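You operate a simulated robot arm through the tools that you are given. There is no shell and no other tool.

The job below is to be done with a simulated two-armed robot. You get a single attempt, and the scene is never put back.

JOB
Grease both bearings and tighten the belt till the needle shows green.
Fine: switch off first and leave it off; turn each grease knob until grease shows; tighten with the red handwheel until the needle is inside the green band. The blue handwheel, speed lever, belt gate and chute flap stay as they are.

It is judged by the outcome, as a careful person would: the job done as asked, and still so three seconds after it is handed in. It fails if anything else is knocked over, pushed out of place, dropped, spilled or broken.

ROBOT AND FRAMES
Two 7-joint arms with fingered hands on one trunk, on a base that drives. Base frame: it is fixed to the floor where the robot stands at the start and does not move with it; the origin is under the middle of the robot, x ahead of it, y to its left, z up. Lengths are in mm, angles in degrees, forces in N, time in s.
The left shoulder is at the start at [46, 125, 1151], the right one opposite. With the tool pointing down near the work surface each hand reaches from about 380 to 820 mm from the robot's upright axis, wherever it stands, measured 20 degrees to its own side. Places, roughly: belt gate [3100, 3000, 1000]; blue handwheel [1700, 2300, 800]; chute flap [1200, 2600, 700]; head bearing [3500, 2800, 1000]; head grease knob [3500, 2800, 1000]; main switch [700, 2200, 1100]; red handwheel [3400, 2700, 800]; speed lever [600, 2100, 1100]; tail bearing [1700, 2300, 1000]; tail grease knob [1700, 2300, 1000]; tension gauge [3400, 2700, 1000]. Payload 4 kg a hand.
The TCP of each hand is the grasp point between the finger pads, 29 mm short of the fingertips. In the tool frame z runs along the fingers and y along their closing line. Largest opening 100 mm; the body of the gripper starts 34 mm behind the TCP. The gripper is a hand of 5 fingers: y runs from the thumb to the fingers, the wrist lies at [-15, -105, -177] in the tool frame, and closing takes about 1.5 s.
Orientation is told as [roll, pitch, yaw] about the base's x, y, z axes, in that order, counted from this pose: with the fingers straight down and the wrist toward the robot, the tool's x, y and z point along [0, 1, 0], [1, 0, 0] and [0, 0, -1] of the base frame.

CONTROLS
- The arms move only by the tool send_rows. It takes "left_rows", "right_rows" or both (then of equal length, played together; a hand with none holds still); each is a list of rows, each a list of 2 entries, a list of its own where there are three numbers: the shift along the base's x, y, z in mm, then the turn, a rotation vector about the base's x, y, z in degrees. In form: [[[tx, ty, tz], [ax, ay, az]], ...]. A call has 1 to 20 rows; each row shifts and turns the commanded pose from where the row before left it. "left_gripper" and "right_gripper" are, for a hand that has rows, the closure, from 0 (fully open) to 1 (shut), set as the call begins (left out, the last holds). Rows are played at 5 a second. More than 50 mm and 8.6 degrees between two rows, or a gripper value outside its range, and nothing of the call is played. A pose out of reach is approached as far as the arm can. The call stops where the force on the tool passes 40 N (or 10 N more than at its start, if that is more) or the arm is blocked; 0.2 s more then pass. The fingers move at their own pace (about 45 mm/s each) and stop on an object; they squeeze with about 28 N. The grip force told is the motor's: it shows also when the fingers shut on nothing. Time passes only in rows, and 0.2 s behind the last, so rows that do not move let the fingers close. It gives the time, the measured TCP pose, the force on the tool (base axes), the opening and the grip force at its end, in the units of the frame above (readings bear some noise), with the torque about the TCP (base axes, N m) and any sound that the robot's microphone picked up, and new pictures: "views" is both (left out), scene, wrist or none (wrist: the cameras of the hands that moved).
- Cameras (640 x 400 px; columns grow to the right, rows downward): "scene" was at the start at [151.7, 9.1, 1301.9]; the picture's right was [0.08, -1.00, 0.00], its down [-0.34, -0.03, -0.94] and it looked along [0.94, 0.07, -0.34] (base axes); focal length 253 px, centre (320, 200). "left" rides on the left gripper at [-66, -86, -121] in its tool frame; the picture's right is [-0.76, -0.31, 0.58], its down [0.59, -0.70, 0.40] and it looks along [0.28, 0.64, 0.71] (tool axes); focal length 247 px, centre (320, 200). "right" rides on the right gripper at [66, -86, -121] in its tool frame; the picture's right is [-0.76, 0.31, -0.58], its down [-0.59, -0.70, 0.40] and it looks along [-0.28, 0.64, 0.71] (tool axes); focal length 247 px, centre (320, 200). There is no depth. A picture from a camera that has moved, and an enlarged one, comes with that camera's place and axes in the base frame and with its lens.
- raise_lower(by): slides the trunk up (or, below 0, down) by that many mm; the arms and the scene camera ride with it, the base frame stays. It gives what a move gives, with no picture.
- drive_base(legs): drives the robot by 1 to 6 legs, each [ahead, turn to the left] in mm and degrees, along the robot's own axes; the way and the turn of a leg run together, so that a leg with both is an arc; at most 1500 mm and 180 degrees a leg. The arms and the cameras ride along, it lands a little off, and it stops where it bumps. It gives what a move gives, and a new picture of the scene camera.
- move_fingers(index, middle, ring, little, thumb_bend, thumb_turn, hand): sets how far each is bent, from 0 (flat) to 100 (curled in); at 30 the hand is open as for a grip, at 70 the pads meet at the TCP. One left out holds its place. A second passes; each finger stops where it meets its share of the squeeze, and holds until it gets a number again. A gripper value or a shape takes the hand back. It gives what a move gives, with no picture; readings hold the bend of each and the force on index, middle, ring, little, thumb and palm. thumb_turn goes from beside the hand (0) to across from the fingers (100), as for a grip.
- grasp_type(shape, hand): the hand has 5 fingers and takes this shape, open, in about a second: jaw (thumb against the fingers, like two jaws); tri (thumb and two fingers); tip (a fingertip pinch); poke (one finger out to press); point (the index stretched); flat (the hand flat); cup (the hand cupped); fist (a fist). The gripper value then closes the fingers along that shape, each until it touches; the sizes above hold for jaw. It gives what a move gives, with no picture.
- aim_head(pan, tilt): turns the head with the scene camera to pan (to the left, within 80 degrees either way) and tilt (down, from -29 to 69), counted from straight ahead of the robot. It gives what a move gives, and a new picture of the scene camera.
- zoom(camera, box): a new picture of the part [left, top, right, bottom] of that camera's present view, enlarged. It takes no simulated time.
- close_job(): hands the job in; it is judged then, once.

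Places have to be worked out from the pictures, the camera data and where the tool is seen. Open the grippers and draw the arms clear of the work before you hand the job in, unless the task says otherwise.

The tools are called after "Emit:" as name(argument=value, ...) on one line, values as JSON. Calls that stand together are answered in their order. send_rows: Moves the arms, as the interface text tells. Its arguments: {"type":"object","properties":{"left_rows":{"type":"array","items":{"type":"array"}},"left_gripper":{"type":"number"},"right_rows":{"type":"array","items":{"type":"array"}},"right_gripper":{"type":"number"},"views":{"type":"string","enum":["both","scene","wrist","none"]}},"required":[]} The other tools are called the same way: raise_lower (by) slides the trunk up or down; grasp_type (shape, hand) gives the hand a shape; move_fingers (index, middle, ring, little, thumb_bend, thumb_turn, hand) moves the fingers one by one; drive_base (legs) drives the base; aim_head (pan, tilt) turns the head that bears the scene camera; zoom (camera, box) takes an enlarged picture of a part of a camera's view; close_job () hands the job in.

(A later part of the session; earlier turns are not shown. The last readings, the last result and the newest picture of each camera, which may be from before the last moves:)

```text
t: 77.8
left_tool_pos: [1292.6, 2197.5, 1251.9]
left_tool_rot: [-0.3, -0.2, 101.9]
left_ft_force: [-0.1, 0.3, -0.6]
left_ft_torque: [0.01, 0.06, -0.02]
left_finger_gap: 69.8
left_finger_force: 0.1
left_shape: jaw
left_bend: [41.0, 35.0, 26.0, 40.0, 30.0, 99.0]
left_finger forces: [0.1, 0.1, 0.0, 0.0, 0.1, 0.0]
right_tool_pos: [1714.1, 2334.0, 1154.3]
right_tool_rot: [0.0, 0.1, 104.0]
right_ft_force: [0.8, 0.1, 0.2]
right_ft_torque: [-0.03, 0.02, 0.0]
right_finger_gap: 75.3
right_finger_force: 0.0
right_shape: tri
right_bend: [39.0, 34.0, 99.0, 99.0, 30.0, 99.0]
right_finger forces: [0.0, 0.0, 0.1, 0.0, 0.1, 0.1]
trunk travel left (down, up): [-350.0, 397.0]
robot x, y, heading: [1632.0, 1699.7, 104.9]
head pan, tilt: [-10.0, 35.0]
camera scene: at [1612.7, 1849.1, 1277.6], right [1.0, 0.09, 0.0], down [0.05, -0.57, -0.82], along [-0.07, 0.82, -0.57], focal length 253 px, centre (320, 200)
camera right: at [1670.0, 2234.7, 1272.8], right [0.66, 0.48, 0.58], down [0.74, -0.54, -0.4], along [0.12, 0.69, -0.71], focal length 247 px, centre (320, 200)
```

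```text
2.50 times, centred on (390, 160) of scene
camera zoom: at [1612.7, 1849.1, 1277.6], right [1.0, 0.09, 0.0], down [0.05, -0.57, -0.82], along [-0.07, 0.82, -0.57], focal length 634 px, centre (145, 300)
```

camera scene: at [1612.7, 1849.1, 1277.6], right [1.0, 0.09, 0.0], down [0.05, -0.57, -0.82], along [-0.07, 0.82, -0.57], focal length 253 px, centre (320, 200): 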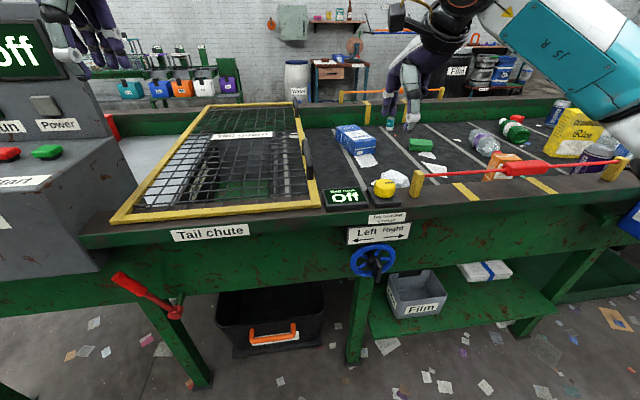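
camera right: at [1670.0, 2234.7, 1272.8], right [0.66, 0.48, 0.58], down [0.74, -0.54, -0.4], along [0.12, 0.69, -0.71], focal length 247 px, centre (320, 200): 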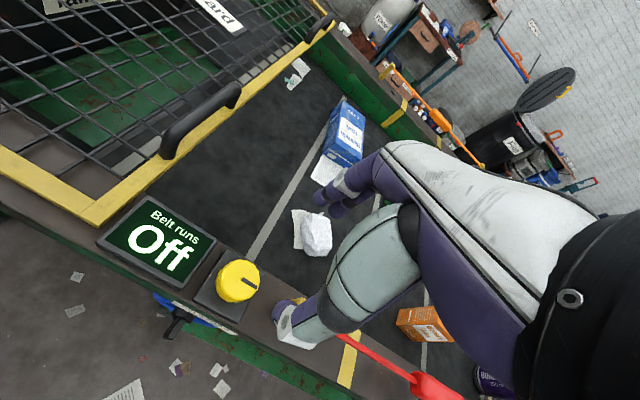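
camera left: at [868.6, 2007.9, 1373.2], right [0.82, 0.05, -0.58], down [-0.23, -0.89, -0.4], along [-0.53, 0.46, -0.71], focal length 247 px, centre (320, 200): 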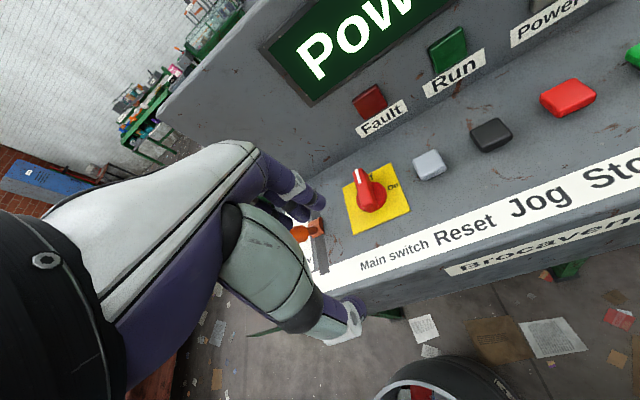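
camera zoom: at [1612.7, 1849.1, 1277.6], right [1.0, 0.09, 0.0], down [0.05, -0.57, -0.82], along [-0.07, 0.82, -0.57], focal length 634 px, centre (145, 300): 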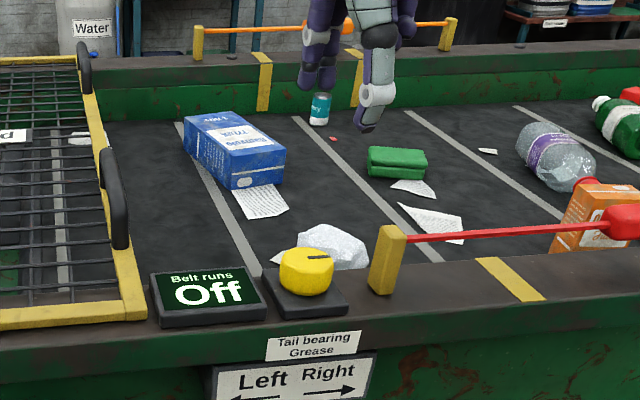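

The knob's top centre comes out at about [1709, 2336, 993]. I want to grip with the fingers on the far-left side and turn clockwise away from the paper and post, so I'll rotate the hand counter-clockwise in the air above the knob and check that the arm follows.

Emit:
send_rows(right_rows=[[[-5, 2, 0], [0, 0, 8]], [[0, 0, 0], [0, 0, 8]], [[0, 0, 0], [0, 0, 8]], [[0, 0, 0], [0, 0, 8]], [[0, 0, 0], [0, 0, 8]], [[0, 0, 0], [0, 0, 8]], [[0, 0, 0], [0, 0, 8]], [[0, 0, 0], [0, 0, 0]]])

Emit:
zoom(camera="right", box=[160, 140, 416, 300])

```text
t: 79.6
left_tool_pos: [1291.4, 2196.4, 1252.6]
left_tool_rot: [-0.3, -0.1, 101.8]
left_ft_force: [0.3, -0.2, -0.1]
left_ft_torque: [0.02, 0.02, 0.0]
left_finger_gap: 69.9
left_finger_force: 0.0
left_shape: jaw
left_bend: [41.0, 35.0, 26.0, 40.0, 30.0, 99.0]
left_finger forces: [0.0, 0.0, 0.0, 0.0, 0.0, 0.1]
right_tool_pos: [1709.2, 2334.3, 1154.2]
right_tool_rot: [0.0, 0.0, 135.8]
right_ft_force: [0.7, 0.2, 0.6]
right_ft_torque: [0.0, -0.01, 0.03]
right_finger_gap: 75.4
right_finger_force: 0.0
right_shape: tri
right_bend: [39.0, 34.0, 99.0, 99.0, 30.0, 99.0]
right_finger forces: [0.0, 0.1, 0.0, 0.1, 0.0, 0.0]
right hand out of reach, approached as far as the arm can: row 5, 6, 7
trunk travel left (down, up): [-350.0, 397.0]
robot x, y, heading: [1633.7, 1704.2, 104.9]
head pan, tilt: [-10.0, 35.0]
camera scene: at [1612.7, 1849.3, 1277.5], right [1.0, 0.09, 0.0], down [0.05, -0.57, -0.82], along [-0.07, 0.82, -0.57], focal length 253 px, centre (320, 200)
camera right: at [1723.5, 2228.1, 1274.3], right [0.31, 0.76, 0.58], down [0.91, -0.07, -0.4], along [-0.26, 0.65, -0.71], focal length 247 px, centre (320, 200)
```

scene: 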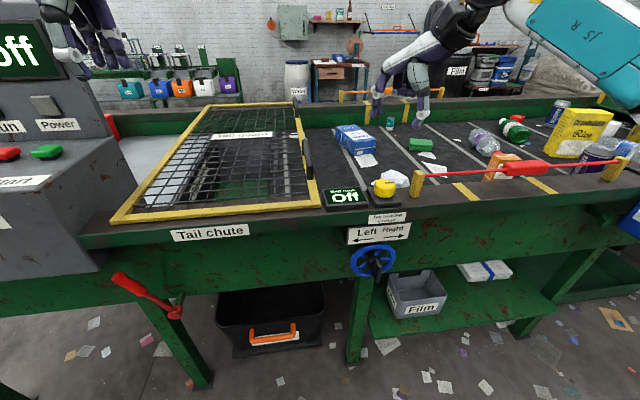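
right: 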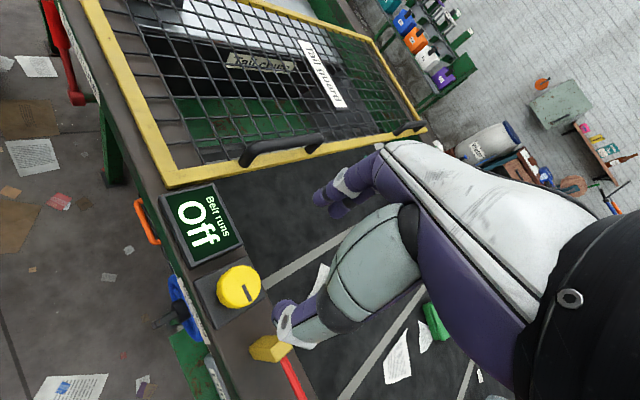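

```text
2.50 times, centred on (288, 220) of right
camera zoom: at [1723.5, 2228.1, 1274.3], right [0.31, 0.76, 0.58], down [0.91, -0.07, -0.4], along [-0.26, 0.65, -0.71], focal length 617 px, centre (400, 150)
```

zoom: 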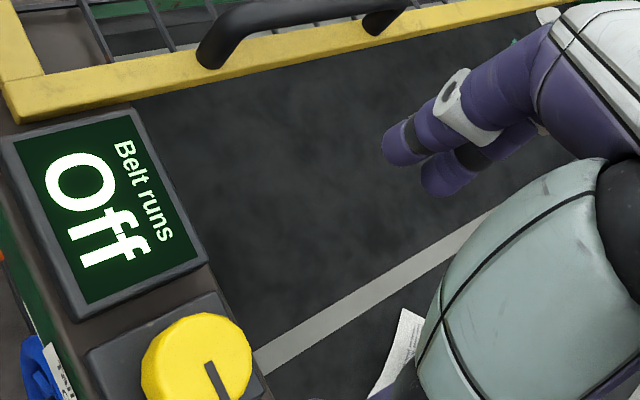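

The right arm stops at yaw 136, which still gives me a useful clockwise stroke of about 60°. I'll come back a few degrees, lower to just above the knob and check.

Emit:
send_rows(right_rows=[[[0, 0, -20], [0, 0, -4]], [[0, 0, -30], [0, 0, 0]], [[0, 0, -30], [0, 0, 0]], [[0, 0, -24], [0, 0, 0]], [[0, 0, 0], [0, 0, 0]]])

Emit:
zoom(camera="right", box=[160, 140, 416, 300])

Emit:
zoom(camera="scene", box=[330, 120, 458, 230])

```text
t: 80.8
left_tool_pos: [1292.7, 2196.5, 1250.5]
left_tool_rot: [-0.3, -0.1, 101.8]
left_ft_force: [-1.1, 0.2, 0.1]
left_ft_torque: [0.0, -0.02, 0.03]
left_finger_gap: 69.9
left_finger_force: 0.0
left_shape: jaw
left_bend: [41.0, 35.0, 26.0, 40.0, 30.0, 99.0]
left_finger forces: [0.1, 0.0, 0.0, 0.0, 0.1, 0.1]
right_tool_pos: [1707.6, 2336.7, 1050.4]
right_tool_rot: [0.0, 0.0, 131.9]
right_ft_force: [0.4, 0.7, 0.2]
right_ft_torque: [0.01, 0.0, -0.01]
right_finger_gap: 75.3
right_finger_force: 0.1
right_shape: tri
right_bend: [39.0, 34.0, 99.0, 99.0, 30.0, 99.0]
right_finger forces: [0.1, 0.0, 0.0, 0.1, 0.1, 0.0]
trunk travel left (down, up): [-350.0, 397.0]
robot x, y, heading: [1633.3, 1704.6, 105.2]
head pan, tilt: [-10.0, 35.0]
camera scene: at [1612.6, 1849.3, 1277.5], right [1.0, 0.09, 0.0], down [0.05, -0.57, -0.82], along [-0.07, 0.82, -0.57], focal length 253 px, centre (320, 200)
camera right: at [1715.3, 2228.8, 1171.1], right [0.36, 0.73, 0.58], down [0.91, -0.13, -0.4], along [-0.22, 0.67, -0.71], focal length 247 px, centre (320, 200)
```

scene: 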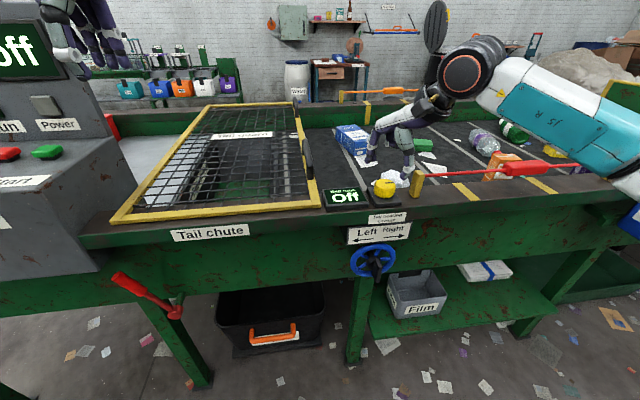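
right: 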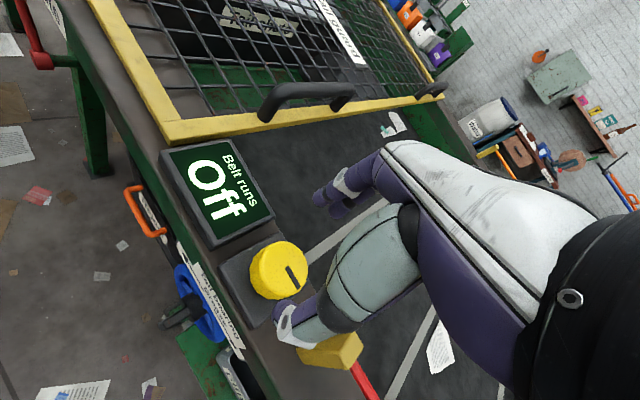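

```text
2.50 times, centred on (288, 220) of right
camera zoom: at [1715.3, 2228.8, 1171.1], right [0.36, 0.73, 0.58], down [0.91, -0.13, -0.4], along [-0.22, 0.67, -0.71], focal length 617 px, centre (400, 150)
```

zoom: 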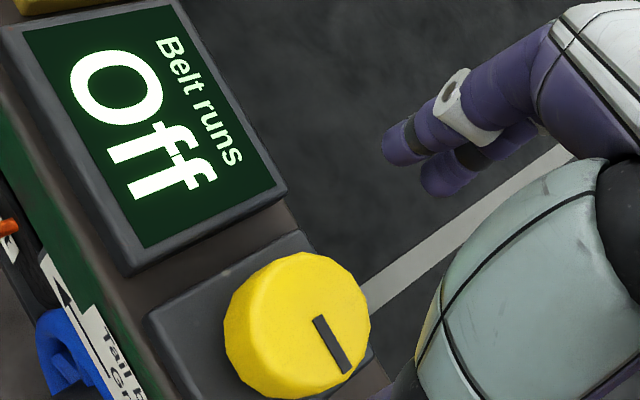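

```text
3.64 times, centred on (394, 175) of scene
camera zoom: at [1612.6, 1849.3, 1277.5], right [1.0, 0.09, 0.0], down [0.05, -0.57, -0.82], along [-0.07, 0.82, -0.57], focal length 922 px, centre (51, 291)
```

zoom: 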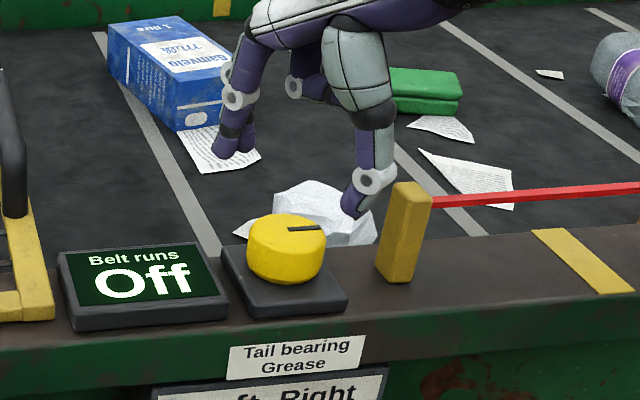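

The knob is within 3 mm of the plumb line of the TCP, with finger and thumb on either side of it. I'll nudge over and lower slowly so the fingertips sit about 19 mm below the knob's top.

Emit:
send_rows(right_rows=[[[1, -2, -10], [0, 0, 0]], [[0, 0, -10], [0, 0, 0]], [[0, 0, -10], [0, 0, 0]], [[0, 0, -10], [0, 0, 0]], [[0, 0, -6], [0, 0, 0]], [[0, 0, 0], [0, 0, 0]]])

Emit:
zoom(camera="right", box=[200, 170, 392, 290])

Emit:
zoom(camera="scene", box=[330, 120, 458, 230])

```text
t: 82.2
left_tool_pos: [1293.2, 2195.6, 1251.5]
left_tool_rot: [-0.3, -0.2, 101.8]
left_ft_force: [-0.5, -0.5, -0.8]
left_ft_torque: [-0.01, 0.04, -0.01]
left_finger_gap: 70.0
left_finger_force: 0.1
left_shape: jaw
left_bend: [41.0, 35.0, 26.0, 40.0, 30.0, 99.0]
left_finger forces: [0.1, 0.0, 0.0, 0.1, 0.0, 0.0]
right_tool_pos: [1709.8, 2333.1, 1004.0]
right_tool_rot: [0.0, 0.0, 131.7]
right_ft_force: [-0.8, 0.9, -0.1]
right_ft_torque: [0.0, -0.02, -0.02]
right_finger_gap: 75.3
right_finger_force: 0.0
right_shape: tri
right_bend: [39.0, 34.0, 99.0, 99.0, 30.0, 99.0]
right_finger forces: [0.1, 0.0, 0.0, 0.1, 0.1, 0.1]
trunk travel left (down, up): [-350.0, 397.0]
robot x, y, heading: [1632.5, 1701.1, 105.0]
head pan, tilt: [-10.0, 35.0]
camera scene: at [1612.6, 1849.4, 1277.5], right [1.0, 0.09, 0.0], down [0.05, -0.57, -0.82], along [-0.07, 0.82, -0.57], focal length 253 px, centre (320, 200)
camera right: at [1717.2, 2224.7, 1124.4], right [0.36, 0.73, 0.58], down [0.91, -0.13, -0.4], along [-0.22, 0.67, -0.71], focal length 247 px, centre (320, 200)
```

scene: 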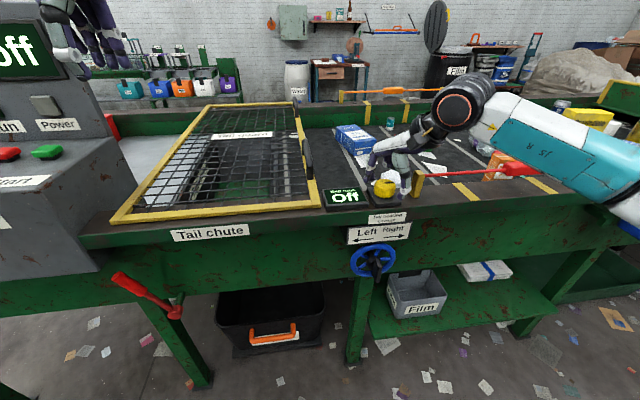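
right: 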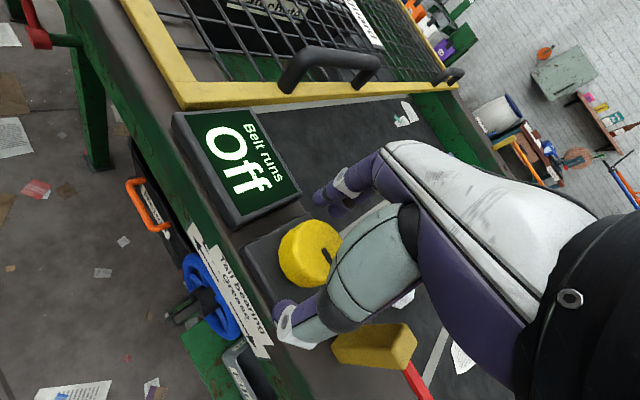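

```text
3.33 times, centred on (296, 230) of right
camera zoom: at [1717.2, 2224.7, 1124.4], right [0.36, 0.73, 0.58], down [0.91, -0.13, -0.4], along [-0.22, 0.67, -0.71], focal length 823 px, centre (400, 100)
```

zoom: 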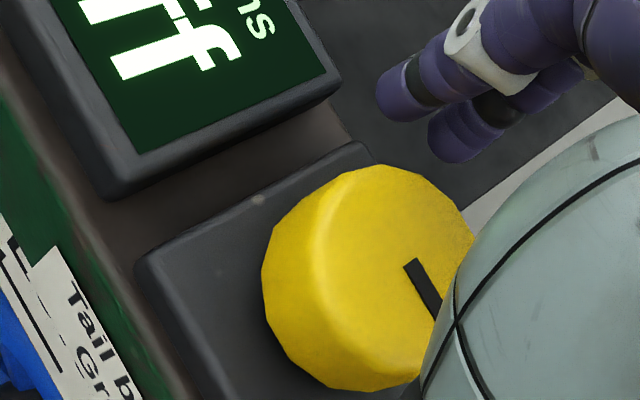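

```text
3.64 times, centred on (394, 175) of scene
camera zoom: at [1612.6, 1849.4, 1277.5], right [1.0, 0.09, 0.0], down [0.05, -0.57, -0.82], along [-0.07, 0.82, -0.57], focal length 922 px, centre (51, 291)
```

zoom: 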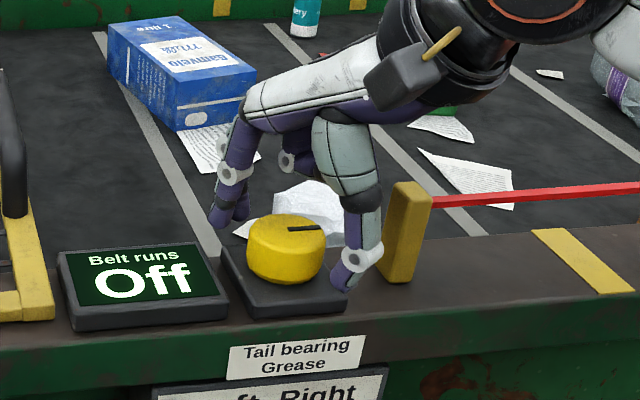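

The thumb is at the near right and the fingers at the far left of the knob, nothing touching. Closing on the knob now.

Emit:
send_rows(right_rows=[[[0, 0, 0], [0, 0, 0]], [[0, 0, 0], [0, 0, 0]], [[0, 0, 0], [0, 0, 0]], [[0, 0, 0], [0, 0, 0]], [[0, 0, 0], [0, 0, 0]], [[0, 0, 0], [0, 0, 0]], [[0, 0, 0], [0, 0, 0]]], right_gripper=1.0, views="wrist")

Emit:
zoom(camera="scene", box=[330, 120, 458, 230])

```text
t: 83.8
left_tool_pos: [1292.6, 2196.4, 1251.5]
left_tool_rot: [-0.3, 0.0, 101.9]
left_ft_force: [-0.1, 0.2, 0.5]
left_ft_torque: [0.02, 0.02, 0.02]
left_finger_gap: 70.1
left_finger_force: 0.0
left_shape: jaw
left_bend: [41.0, 35.0, 26.0, 40.0, 30.0, 99.0]
left_finger forces: [0.1, 0.0, 0.1, 0.0, 0.1, 0.0]
right_tool_pos: [1709.5, 2332.4, 1004.0]
right_tool_rot: [0.0, 0.0, 131.9]
right_ft_force: [-1.1, -2.4, 0.1]
right_ft_torque: [-0.05, 0.05, -0.02]
right_finger_gap: 35.6
right_finger_force: 28.3
right_shape: tri
right_bend: [75.0, 47.0, 100.0, 100.0, 43.0, 100.0]
right_finger forces: [11.3, 12.5, 0.0, 0.1, 25.1, 0.1]
trunk travel left (down, up): [-350.0, 397.0]
robot x, y, heading: [1633.3, 1706.4, 104.9]
head pan, tilt: [-10.0, 35.0]
camera right: at [1717.0, 2224.6, 1124.5], right [0.36, 0.73, 0.58], down [0.91, -0.13, -0.4], along [-0.22, 0.67, -0.71], focal length 247 px, centre (320, 200)
```

right: 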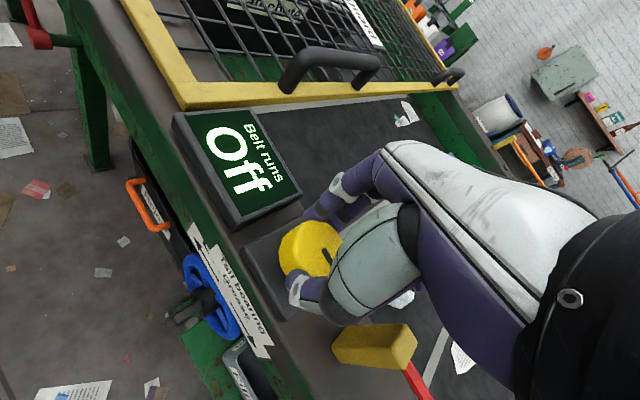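

```text
3.64 times, centred on (394, 175) of scene
camera zoom: at [1612.6, 1849.2, 1277.5], right [1.0, 0.09, 0.0], down [0.05, -0.57, -0.82], along [-0.07, 0.82, -0.57], focal length 922 px, centre (51, 291)
```

zoom: 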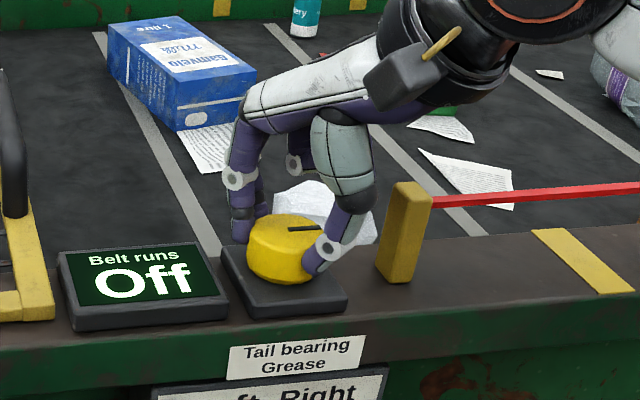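

The grip is good: thumb 25 N against two fingers. I'll turn clockwise (seen from above) about 24° and see whether the index line follows.

Emit:
send_rows(right_rows=[[[0, 0, 0], [0, 0, -6]], [[0, 0, 0], [0, 0, -6]], [[0, 0, 0], [0, 0, -6]], [[0, 0, 0], [0, 0, -6]], [[0, 0, 0], [0, 0, 0]]], views="wrist")

Emit:
zoom(camera="scene", box=[330, 120, 458, 230])

```text
t: 85.0
left_tool_pos: [1291.1, 2196.6, 1251.5]
left_tool_rot: [-0.3, 0.0, 101.8]
left_ft_force: [0.8, 0.0, 0.6]
left_ft_torque: [0.0, 0.03, -0.02]
left_finger_gap: 70.4
left_finger_force: 0.0
left_shape: jaw
left_bend: [41.0, 35.0, 26.0, 40.0, 30.0, 99.0]
left_finger forces: [0.0, 0.1, 0.0, 0.0, 0.0, 0.1]
right_tool_pos: [1707.5, 2333.3, 1003.2]
right_tool_rot: [-0.1, -0.1, 107.8]
right_ft_force: [-5.1, 3.3, 1.1]
right_ft_torque: [0.1, 0.15, 0.09]
right_finger_gap: 35.3
right_finger_force: 28.2
right_shape: tri
right_bend: [75.0, 47.0, 100.0, 100.0, 42.0, 100.0]
right_finger forces: [14.0, 15.1, 0.0, 0.0, 24.9, 0.0]
trunk travel left (down, up): [-350.0, 397.0]
robot x, y, heading: [1633.9, 1703.7, 105.1]
head pan, tilt: [-10.0, 35.0]
camera right: at [1671.6, 2231.4, 1124.3], right [0.63, 0.52, 0.58], down [0.78, -0.49, -0.4], along [0.07, 0.7, -0.71], focal length 247 px, centre (320, 200)
```

right: 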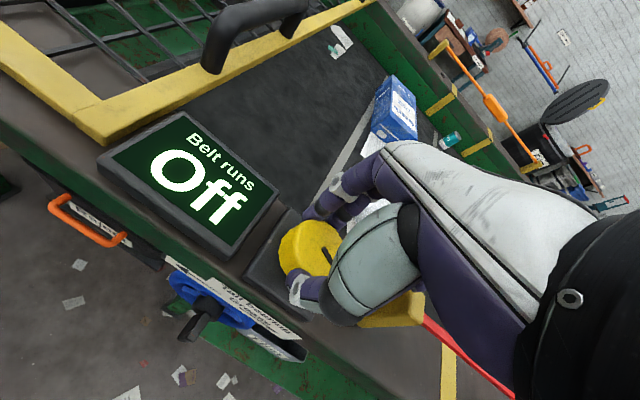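

```text
3.64 times, centred on (394, 175) of scene
camera zoom: at [1611.8, 1849.6, 1277.5], right [1.0, 0.09, 0.0], down [0.05, -0.57, -0.82], along [-0.07, 0.82, -0.57], focal length 922 px, centre (51, 291)
```

zoom: 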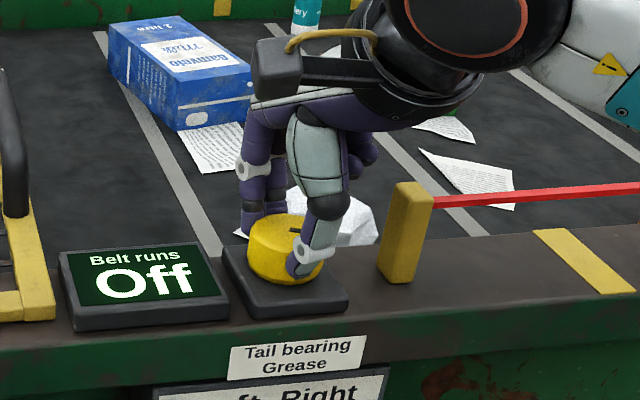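

In the wrist view the index line keeps its place relative to the hand, so the knob turns with it. I'll continue clockwise by another 35°.

Emit:
send_rows(right_rows=[[[0, 0, 0], [0, 0, -7]], [[0, 0, 0], [0, 0, -7]], [[0, 0, 0], [0, 0, -7]], [[0, 0, 0], [0, 0, -7]], [[0, 0, 0], [0, 0, -7]], [[0, 0, 0], [0, 0, 0]]], views="wrist")

Emit:
zoom(camera="scene", box=[330, 120, 458, 230])

```text
t: 86.4
left_tool_pos: [1291.8, 2196.8, 1250.9]
left_tool_rot: [-0.3, 0.0, 101.8]
left_ft_force: [-0.1, -0.1, 0.0]
left_ft_torque: [0.02, 0.01, -0.04]
left_finger_gap: 70.1
left_finger_force: 0.0
left_shape: jaw
left_bend: [41.0, 35.0, 26.0, 40.0, 30.0, 99.0]
left_finger forces: [0.0, 0.1, 0.1, 0.1, 0.1, 0.1]
right_tool_pos: [1708.1, 2333.0, 1003.4]
right_tool_rot: [-0.1, 0.1, 72.7]
right_ft_force: [-6.2, 9.6, 6.5]
right_ft_torque: [0.4, 0.09, 0.09]
right_finger_gap: 35.4
right_finger_force: 28.4
right_shape: tri
right_bend: [46.0, 46.0, 100.0, 100.0, 43.0, 99.0]
right_finger forces: [17.0, 15.4, 0.0, 0.0, 24.3, 0.0]
trunk travel left (down, up): [-350.0, 397.0]
robot x, y, heading: [1635.6, 1704.1, 105.1]
head pan, tilt: [-10.0, 35.0]
camera right: at [1620.1, 2271.3, 1124.1], right [0.81, 0.07, 0.58], down [0.35, -0.85, -0.4], along [0.46, 0.53, -0.71], focal length 247 px, centre (320, 200)
```

right: 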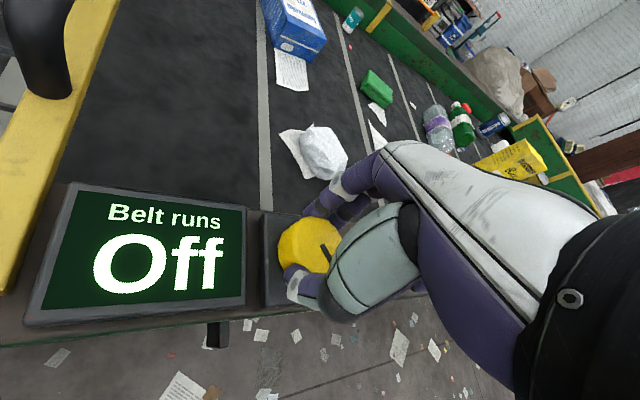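

```text
3.64 times, centred on (394, 175) of scene
camera zoom: at [1611.7, 1850.1, 1277.4], right [1.0, 0.09, 0.0], down [0.05, -0.57, -0.82], along [-0.07, 0.82, -0.57], focal length 922 px, centre (51, 291)
```

zoom: 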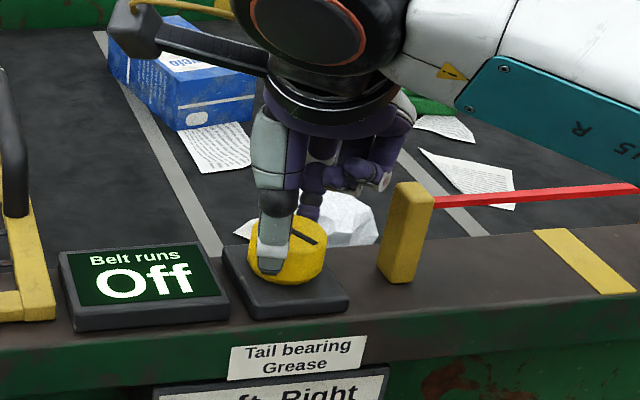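

The index line has turned about 59° with light torque and no grease yet. Before opening, I'll check how close the fingers are to the paper ball.

Emit:
zoom(camera="right", box=[240, 100, 400, 300])

Emit:
zoom(camera="scene", box=[370, 160, 430, 215])

```text
2.00 times, centred on (320, 200) of right
camera zoom: at [1620.1, 2271.3, 1124.1], right [0.81, 0.07, 0.58], down [0.35, -0.85, -0.4], along [0.46, 0.53, -0.71], focal length 494 px, centre (320, 200)
```

zoom: 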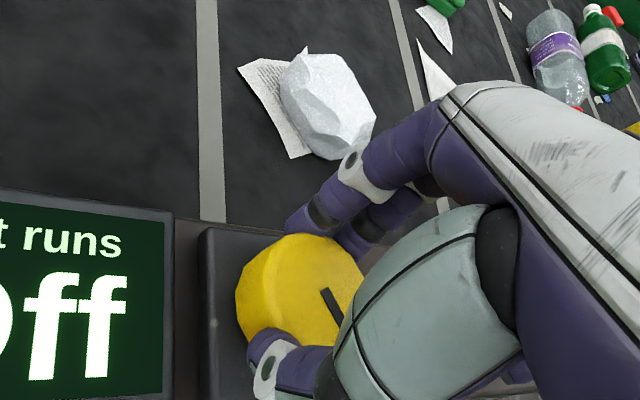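

```text
7.27 times, centred on (400, 188) of scene
camera zoom: at [1611.7, 1850.1, 1277.4], right [1.0, 0.09, 0.0], down [0.05, -0.57, -0.82], along [-0.07, 0.82, -0.57], focal length 1843 px, centre (-262, 291)
```

zoom: 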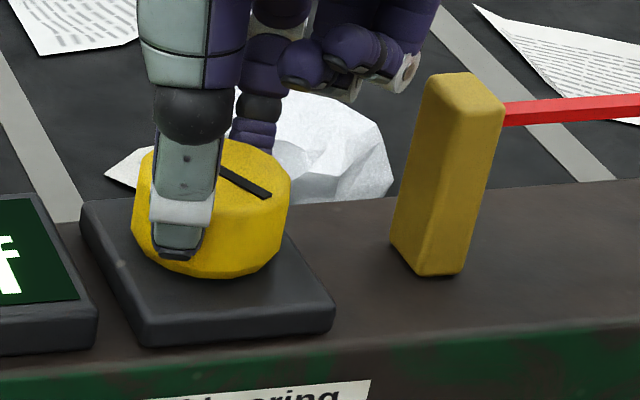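

There's a visible gap to the ball, so I'll open only a little (gap about 50 mm), lift clear, swing back counter-clockwise and come down for the next stroke.

Emit:
send_rows(right_rows=[[[0, 0, 0], [0, 0, 0]], [[0, 0, 0], [0, 0, 0]], [[0, 0, 0], [0, 0, 0]], [[0, 0, 10], [0, 0, 0]], [[0, 0, 15], [0, 0, 0]], [[0, 0, 20], [0, 0, 0]], [[0, 0, 0], [0, 0, 0]]], right_gripper=0.5, views="wrist")

Emit:
zoom(camera="scene", box=[330, 120, 458, 230])

```text
t: 88.0
left_tool_pos: [1293.1, 2197.0, 1250.9]
left_tool_rot: [-0.3, 0.0, 101.8]
left_ft_force: [-0.1, -0.1, -0.4]
left_ft_torque: [-0.01, 0.0, 0.01]
left_finger_gap: 70.0
left_finger_force: 0.1
left_shape: jaw
left_bend: [41.0, 35.0, 26.0, 40.0, 30.0, 99.0]
left_finger forces: [0.1, 0.0, 0.0, 0.0, 0.0, 0.0]
right_tool_pos: [1707.7, 2333.2, 1048.1]
right_tool_rot: [0.1, 0.1, 72.9]
right_ft_force: [-0.8, 0.8, -0.4]
right_ft_torque: [0.0, -0.03, 0.01]
right_finger_gap: 49.8
right_finger_force: 0.0
right_shape: tri
right_bend: [40.0, 43.0, 99.0, 99.0, 35.0, 100.0]
right_finger forces: [0.0, 0.0, 0.0, 0.0, 0.0, 0.0]
trunk travel left (down, up): [-350.0, 397.0]
robot x, y, heading: [1632.7, 1705.0, 105.3]
head pan, tilt: [-10.0, 35.0]
camera right: at [1619.8, 2270.5, 1168.5], right [0.81, 0.07, 0.58], down [0.35, -0.85, -0.4], along [0.46, 0.53, -0.71], focal length 247 px, centre (320, 200)
```

right: 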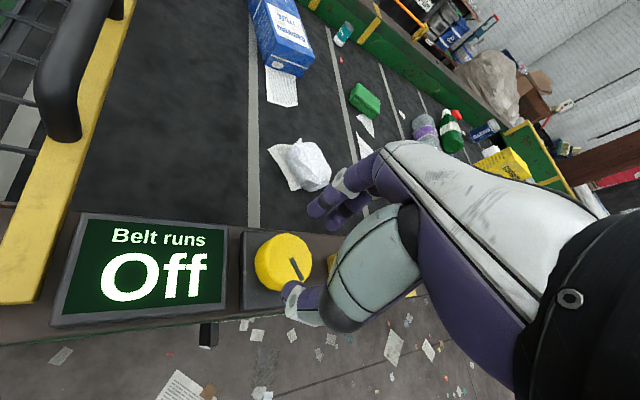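

```text
3.64 times, centred on (394, 175) of scene
camera zoom: at [1612.6, 1849.5, 1277.5], right [1.0, 0.09, 0.0], down [0.05, -0.57, -0.82], along [-0.07, 0.82, -0.57], focal length 922 px, centre (51, 291)
```

zoom: 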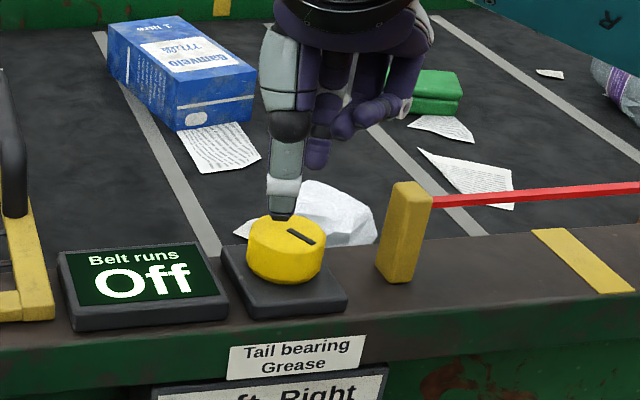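

The knob stays turned and the paper is untouched. Next stroke: swing back 60° at this height, descend and close again.

Emit:
send_rows(right_rows=[[[0, 0, 0], [0, 0, 7.4]], [[0, 0, 0], [0, 0, 7.4]], [[0, 0, 0], [0, 0, 7.4]], [[0, 0, 0], [0, 0, 7.4]], [[0, 0, 0], [0, 0, 7.4]], [[0, 0, 0], [0, 0, 7.4]], [[0, 0, 0], [0, 0, 7.4]], [[0, 0, 0], [0, 0, 7.4]], [[0, 0, -12], [0, 0, 0]], [[0, 0, -12], [0, 0, 0]], [[0, 0, -12], [0, 0, 0]], [[0, 0, -9], [0, 0, 0]], [[0, 0, 0], [0, 0, 0]]], right_gripper=0.25, views="wrist")

Emit:
send_rows(right_rows=[[[0, 0, 0], [0, 0, 0]], [[0, 0, 0], [0, 0, 0]], [[0, 0, 0], [0, 0, 0]], [[0, 0, 0], [0, 0, 0]], [[0, 0, 0], [0, 0, 0]], [[0, 0, 0], [0, 0, 0]], [[0, 0, 0], [0, 0, 0]]], right_gripper=1.0, views="wrist")

```text
t: 90.8
left_tool_pos: [1293.1, 2196.0, 1252.5]
left_tool_rot: [-0.3, 0.0, 101.8]
left_ft_force: [0.7, 1.2, 0.9]
left_ft_torque: [-0.02, 0.01, -0.01]
left_finger_gap: 70.0
left_finger_force: 0.0
left_shape: jaw
left_bend: [41.0, 35.0, 26.0, 40.0, 30.0, 99.0]
left_finger forces: [0.0, 0.1, 0.1, 0.1, 0.1, 0.0]
right_tool_pos: [1710.6, 2333.5, 1003.1]
right_tool_rot: [0.1, 0.0, 132.0]
right_ft_force: [0.9, 0.6, 0.2]
right_ft_torque: [-0.02, -0.03, 0.0]
right_finger_gap: 74.8
right_finger_force: 0.1
right_shape: tri
right_bend: [39.0, 34.0, 99.0, 99.0, 30.0, 99.0]
right_finger forces: [0.0, 0.0, 0.0, 0.0, 0.0, 0.1]
trunk travel left (down, up): [-350.0, 397.0]
robot x, y, heading: [1634.4, 1706.4, 105.2]
head pan, tilt: [-10.0, 35.0]
camera right: at [1717.7, 2225.6, 1123.6], right [0.36, 0.73, 0.58], down [0.91, -0.13, -0.4], along [-0.22, 0.67, -0.71], focal length 247 px, centre (320, 200)
```

right: 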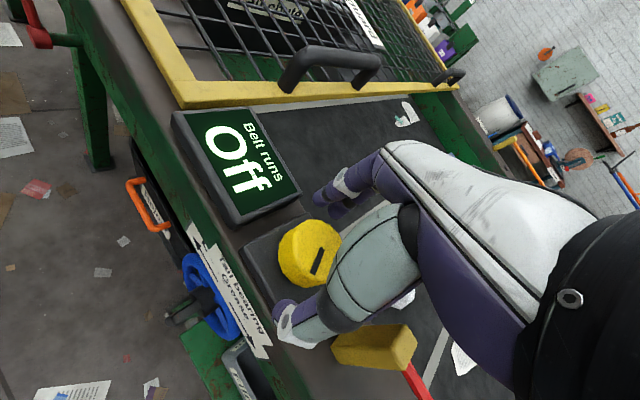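

```text
t: 92.4
left_tool_pos: [1292.4, 2196.9, 1250.6]
left_tool_rot: [-0.3, -0.1, 101.8]
left_ft_force: [-0.8, 0.7, 1.3]
left_ft_torque: [0.02, 0.0, 0.0]
left_finger_gap: 69.9
left_finger_force: 0.0
left_shape: jaw
left_bend: [41.0, 35.0, 26.0, 40.0, 30.0, 99.0]
left_finger forces: [0.0, 0.0, 0.0, 0.0, 0.0, 0.0]
right_tool_pos: [1710.1, 2333.4, 1003.0]
right_tool_rot: [0.0, 0.1, 132.0]
right_ft_force: [-0.6, -0.8, -0.1]
right_ft_torque: [0.01, 0.01, 0.03]
right_finger_gap: 35.9
right_finger_force: 27.6
right_shape: tri
right_bend: [75.0, 48.0, 100.0, 100.0, 42.0, 100.0]
right_finger forces: [12.1, 12.5, 0.0, 0.0, 24.7, 0.1]
trunk travel left (down, up): [-350.0, 397.0]
robot x, y, heading: [1631.3, 1702.5, 104.8]
head pan, tilt: [-10.0, 35.0]
camera right: at [1717.5, 2225.6, 1123.8], right [0.36, 0.73, 0.58], down [0.91, -0.13, -0.4], along [-0.22, 0.67, -0.71], focal length 247 px, centre (320, 200)
```

right: 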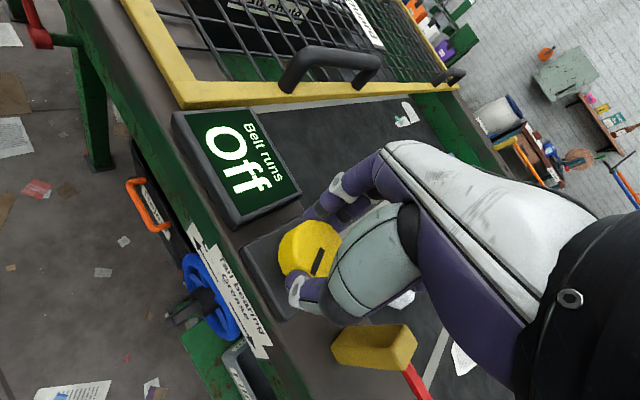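

Gripped again. Second clockwise stroke, first half, then a look for grease.

Emit:
send_rows(right_rows=[[[0, 0, 0], [0, 0, -7]], [[0, 0, 0], [0, 0, -7]], [[0, 0, 0], [0, 0, -7]], [[0, 0, 0], [0, 0, -7]], [[0, 0, 0], [0, 0, 0]]], views="wrist")

Emit:
zoom(camera="scene", box=[330, 120, 458, 230])

```text
t: 93.6
left_tool_pos: [1291.5, 2198.2, 1251.1]
left_tool_rot: [-0.3, 0.0, 101.8]
left_ft_force: [-0.2, -0.2, -0.1]
left_ft_torque: [0.01, 0.0, 0.01]
left_finger_gap: 69.9
left_finger_force: 0.0
left_shape: jaw
left_bend: [41.0, 35.0, 26.0, 40.0, 30.0, 99.0]
left_finger forces: [0.0, 0.0, 0.0, 0.0, 0.0, 0.0]
right_tool_pos: [1709.5, 2333.4, 1003.2]
right_tool_rot: [0.1, 0.1, 104.0]
right_ft_force: [-5.4, 5.3, -0.7]
right_ft_torque: [0.2, 0.13, 0.05]
right_finger_gap: 35.1
right_finger_force: 28.2
right_shape: tri
right_bend: [75.0, 47.0, 100.0, 100.0, 42.0, 100.0]
right_finger forces: [15.1, 15.4, 0.0, 0.0, 23.6, 0.1]
trunk travel left (down, up): [-350.0, 397.0]
robot x, y, heading: [1637.2, 1705.0, 104.7]
head pan, tilt: [-10.0, 35.0]
camera right: at [1665.2, 2234.5, 1123.9], right [0.66, 0.48, 0.58], down [0.74, -0.54, -0.4], along [0.12, 0.69, -0.71], focal length 247 px, centre (320, 200)
```

right: 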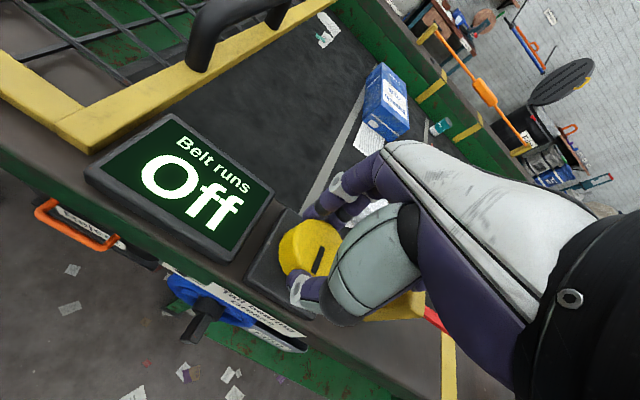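

```text
3.64 times, centred on (394, 175) of scene
camera zoom: at [1611.9, 1850.1, 1277.4], right [1.0, 0.09, 0.0], down [0.05, -0.57, -0.82], along [-0.07, 0.82, -0.57], focal length 922 px, centre (51, 291)
```

zoom: 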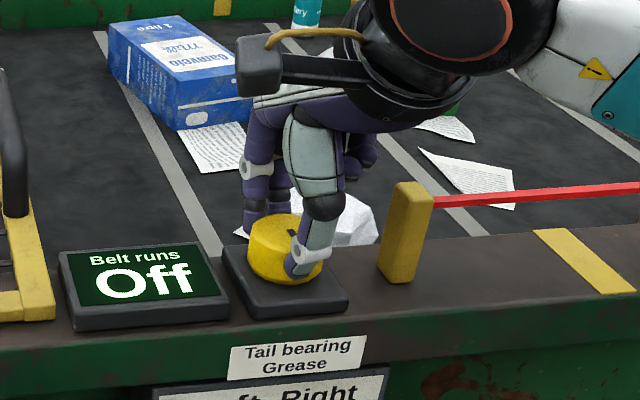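

No grease visible yet at about 87° in total. Finishing the second stroke.

Emit:
send_rows(right_rows=[[[0, 0, 0], [0, 0, -7]], [[0, 0, 0], [0, 0, -7]], [[0, 0, 0], [0, 0, -7]], [[0, 0, 0], [0, 0, -7]], [[0, 0, 0], [0, 0, -2]], [[0, 0, 0], [0, 0, 0]]], views="wrist")

Emit:
zoom(camera="scene", box=[330, 120, 458, 230])

```text
t: 95.0
left_tool_pos: [1292.0, 2197.9, 1251.8]
left_tool_rot: [-0.4, 0.0, 101.7]
left_ft_force: [0.3, 0.3, -0.4]
left_ft_torque: [-0.02, 0.0, -0.07]
left_finger_gap: 69.9
left_finger_force: 0.0
left_shape: jaw
left_bend: [41.0, 35.0, 26.0, 40.0, 30.0, 99.0]
left_finger forces: [0.1, 0.0, 0.1, 0.0, 0.0, 0.0]
right_tool_pos: [1709.8, 2335.1, 1002.0]
right_tool_rot: [0.1, 0.0, 73.9]
right_ft_force: [-5.4, 11.1, 4.0]
right_ft_torque: [0.39, 0.06, 0.04]
right_finger_gap: 35.5
right_finger_force: 28.2
right_shape: tri
right_bend: [46.0, 47.0, 100.0, 100.0, 42.0, 100.0]
right_finger forces: [17.0, 16.2, 0.1, 0.1, 23.5, 0.0]
trunk travel left (down, up): [-350.0, 397.0]
robot x, y, heading: [1628.4, 1700.8, 105.1]
head pan, tilt: [-10.0, 35.0]
camera right: at [1621.6, 2269.9, 1123.7], right [0.81, 0.09, 0.58], down [0.37, -0.84, -0.4], along [0.45, 0.54, -0.71], focal length 247 px, centre (320, 200)
```

right: 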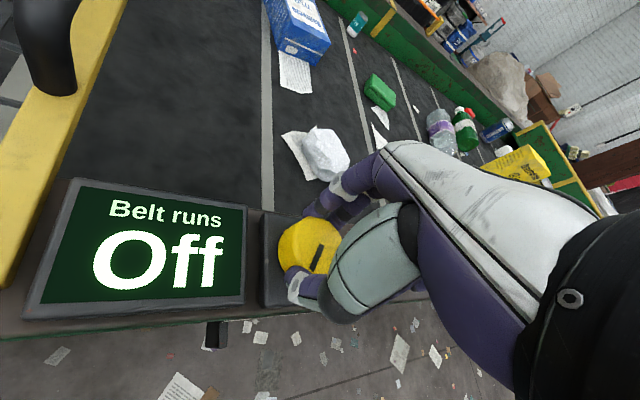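

```text
3.64 times, centred on (394, 175) of scene
camera zoom: at [1611.8, 1850.4, 1277.4], right [1.0, 0.09, 0.0], down [0.05, -0.57, -0.82], along [-0.07, 0.82, -0.57], focal length 922 px, centre (51, 291)
```

zoom: 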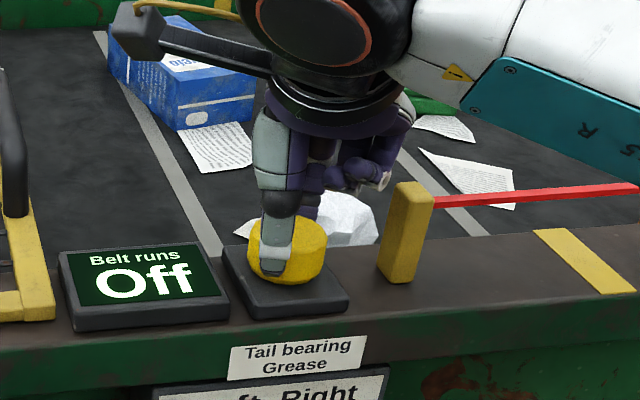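

About 118° turned in total and still no grease, so I'll do a third stroke. Release, lift, swing back and descend in one go, then close and turn.

Emit:
send_rows(right_rows=[[[0, 0, 0], [0, 0, 0]], [[0, 0, 0], [0, 0, 0]], [[0, 0, 10], [0, 0, 0]], [[0, 0, 15], [0, 0, 0]], [[0, 0, 20], [0, 0, 0]], [[0, 0, 0], [0, 0, 7.2]], [[0, 0, 0], [0, 0, 7.2]], [[0, 0, 0], [0, 0, 7.2]], [[0, 0, 0], [0, 0, 7.2]], [[0, 0, 0], [0, 0, 7.2]], [[0, 0, 0], [0, 0, 7.2]], [[0, 0, 0], [0, 0, 7.2]], [[0, 0, 0], [0, 0, 7.2]], [[0, 0, -12], [0, 0, 0]], [[0, 0, -12], [0, 0, 0]], [[0, 0, -12], [0, 0, 0]], [[0, 0, -9], [0, 0, 0]], [[0, 0, 0], [0, 0, 0]]], right_gripper=0.45, views="wrist")

Emit:
send_rows(right_rows=[[[0, 0, 0], [0, 0, 0]], [[0, 0, 0], [0, 0, 0]], [[0, 0, 0], [0, 0, 0]], [[0, 0, 0], [0, 0, 0]], [[0, 0, 0], [0, 0, 0]], [[0, 0, 0], [0, 0, 0]], [[0, 0, 0], [0, 0, -7]], [[0, 0, 0], [0, 0, -7]], [[0, 0, 0], [0, 0, -7]], [[0, 0, 0], [0, 0, -7]], [[0, 0, 0], [0, 0, 0]]], right_gripper=1.0, views="wrist")

Emit:
zoom(camera="scene", box=[330, 120, 458, 230])

```text
t: 98.8
left_tool_pos: [1292.1, 2196.4, 1251.2]
left_tool_rot: [-0.3, 0.0, 101.8]
left_ft_force: [0.4, -0.2, 0.2]
left_ft_torque: [-0.03, 0.03, 0.0]
left_finger_gap: 70.1
left_finger_force: 0.1
left_shape: jaw
left_bend: [41.0, 35.0, 26.0, 40.0, 30.0, 99.0]
left_finger forces: [0.1, 0.0, 0.0, 0.0, 0.1, 0.0]
right_tool_pos: [1710.5, 2332.1, 1003.5]
right_tool_rot: [-0.1, -0.1, 131.6]
right_ft_force: [0.5, -0.4, 0.3]
right_ft_torque: [-0.03, -0.01, 0.01]
right_finger_gap: 54.9
right_finger_force: 0.0
right_shape: tri
right_bend: [39.0, 41.0, 99.0, 99.0, 31.0, 100.0]
right_finger forces: [0.0, 0.1, 0.0, 0.0, 0.0, 0.0]
trunk travel left (down, up): [-350.0, 397.0]
robot x, y, heading: [1633.5, 1703.6, 105.1]
head pan, tilt: [-10.0, 35.0]
camera right: at [1717.0, 2225.2, 1123.8], right [0.36, 0.73, 0.58], down [0.91, -0.13, -0.4], along [-0.21, 0.67, -0.71], focal length 247 px, centre (320, 200)
```

right: 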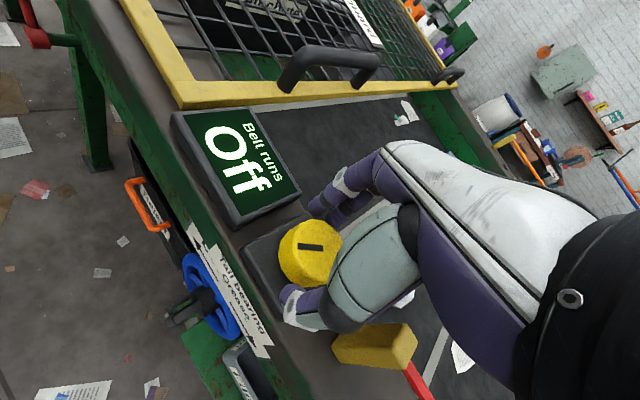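

```text
t: 101.2
left_tool_pos: [1291.4, 2196.4, 1250.5]
left_tool_rot: [-0.3, -0.1, 101.8]
left_ft_force: [0.5, 0.3, -0.2]
left_ft_torque: [0.01, 0.02, 0.01]
left_finger_gap: 69.8
left_finger_force: 0.0
left_shape: jaw
left_bend: [41.0, 35.0, 26.0, 40.0, 30.0, 99.0]
left_finger forces: [0.0, 0.0, 0.1, 0.0, 0.1, 0.1]
right_tool_pos: [1708.7, 2334.6, 1003.5]
right_tool_rot: [0.0, 0.0, 103.6]
right_ft_force: [-5.6, 3.0, -0.4]
right_ft_torque: [0.09, 0.15, 0.06]
right_finger_gap: 35.3
right_finger_force: 27.6
right_shape: tri
right_bend: [75.0, 47.0, 100.0, 100.0, 42.0, 100.0]
right_finger forces: [14.2, 15.1, 0.1, 0.0, 23.9, 0.1]
trunk travel left (down, up): [-350.0, 397.0]
robot x, y, heading: [1631.0, 1705.7, 105.1]
head pan, tilt: [-10.0, 35.0]
camera right: at [1664.3, 2234.9, 1123.9], right [0.66, 0.48, 0.58], down [0.74, -0.55, -0.4], along [0.12, 0.69, -0.71], focal length 247 px, centre (320, 200)
```

right: 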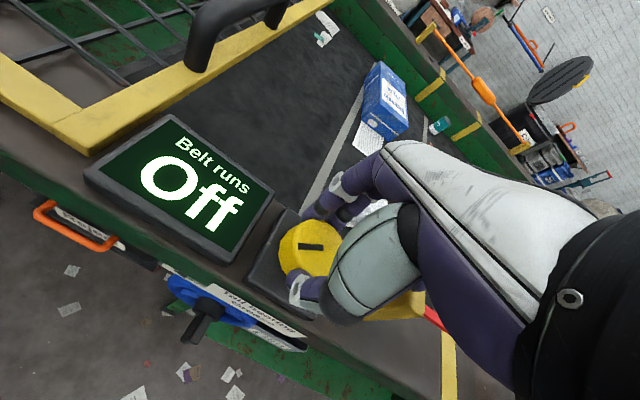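

```text
3.64 times, centred on (394, 175) of scene
camera zoom: at [1611.8, 1849.9, 1277.4], right [1.0, 0.09, 0.0], down [0.05, -0.57, -0.82], along [-0.07, 0.82, -0.57], focal length 922 px, centre (51, 291)
```

zoom: 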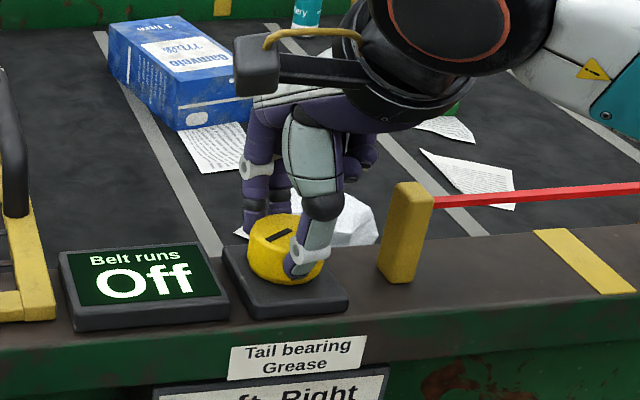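

About 145° turned so far, with no grease yet. Continuing the third stroke.

Emit:
send_rows(right_rows=[[[0, 0, 0], [0, 0, -7]], [[0, 0, 0], [0, 0, -7]], [[0, 0, 0], [0, 0, -7]], [[0, 0, 0], [0, 0, -7]], [[0, 0, 0], [0, 0, -2]], [[0, 0, 0], [0, 0, 0]]], views="wrist")

Emit:
zoom(camera="scene", box=[330, 120, 458, 230])

```text
t: 102.6
left_tool_pos: [1291.2, 2197.6, 1250.9]
left_tool_rot: [-0.3, 0.0, 101.8]
left_ft_force: [0.6, -0.1, 0.3]
left_ft_torque: [0.01, 0.01, 0.0]
left_finger_gap: 70.1
left_finger_force: 0.0
left_shape: jaw
left_bend: [41.0, 35.0, 26.0, 40.0, 30.0, 99.0]
left_finger forces: [0.0, 0.0, 0.0, 0.0, 0.1, 0.0]
right_tool_pos: [1708.2, 2334.2, 1002.3]
right_tool_rot: [0.1, 0.0, 73.6]
right_ft_force: [-6.1, 10.6, 4.4]
right_ft_torque: [0.36, 0.11, 0.11]
right_finger_gap: 35.4
right_finger_force: 27.7
right_shape: tri
right_bend: [46.0, 47.0, 100.0, 100.0, 42.0, 100.0]
right_finger forces: [16.4, 15.5, 0.0, 0.0, 23.7, 0.1]
trunk travel left (down, up): [-350.0, 397.0]
robot x, y, heading: [1634.0, 1699.9, 105.1]
head pan, tilt: [-10.0, 35.0]
camera right: at [1620.8, 2270.6, 1123.7], right [0.81, 0.08, 0.58], down [0.37, -0.84, -0.4], along [0.45, 0.54, -0.71], focal length 247 px, centre (320, 200)
```

right: 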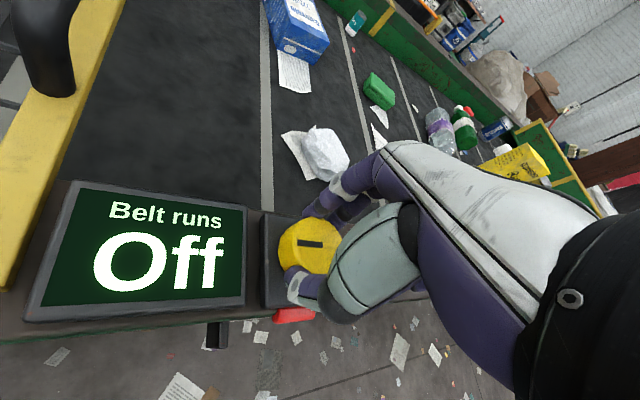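

```text
3.64 times, centred on (394, 175) of scene
camera zoom: at [1611.7, 1850.2, 1277.4], right [1.0, 0.09, 0.0], down [0.05, -0.57, -0.82], along [-0.07, 0.82, -0.57], focal length 922 px, centre (51, 291)
```

zoom: 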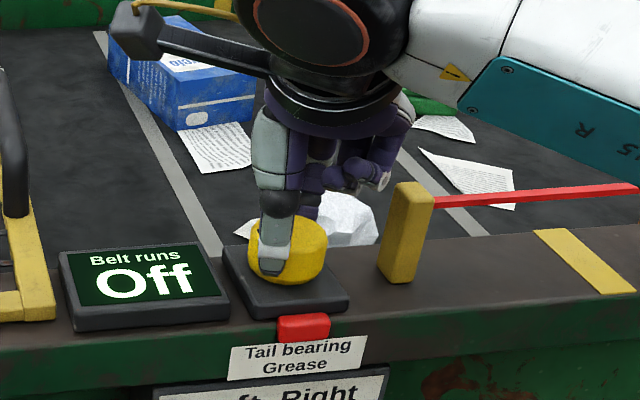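

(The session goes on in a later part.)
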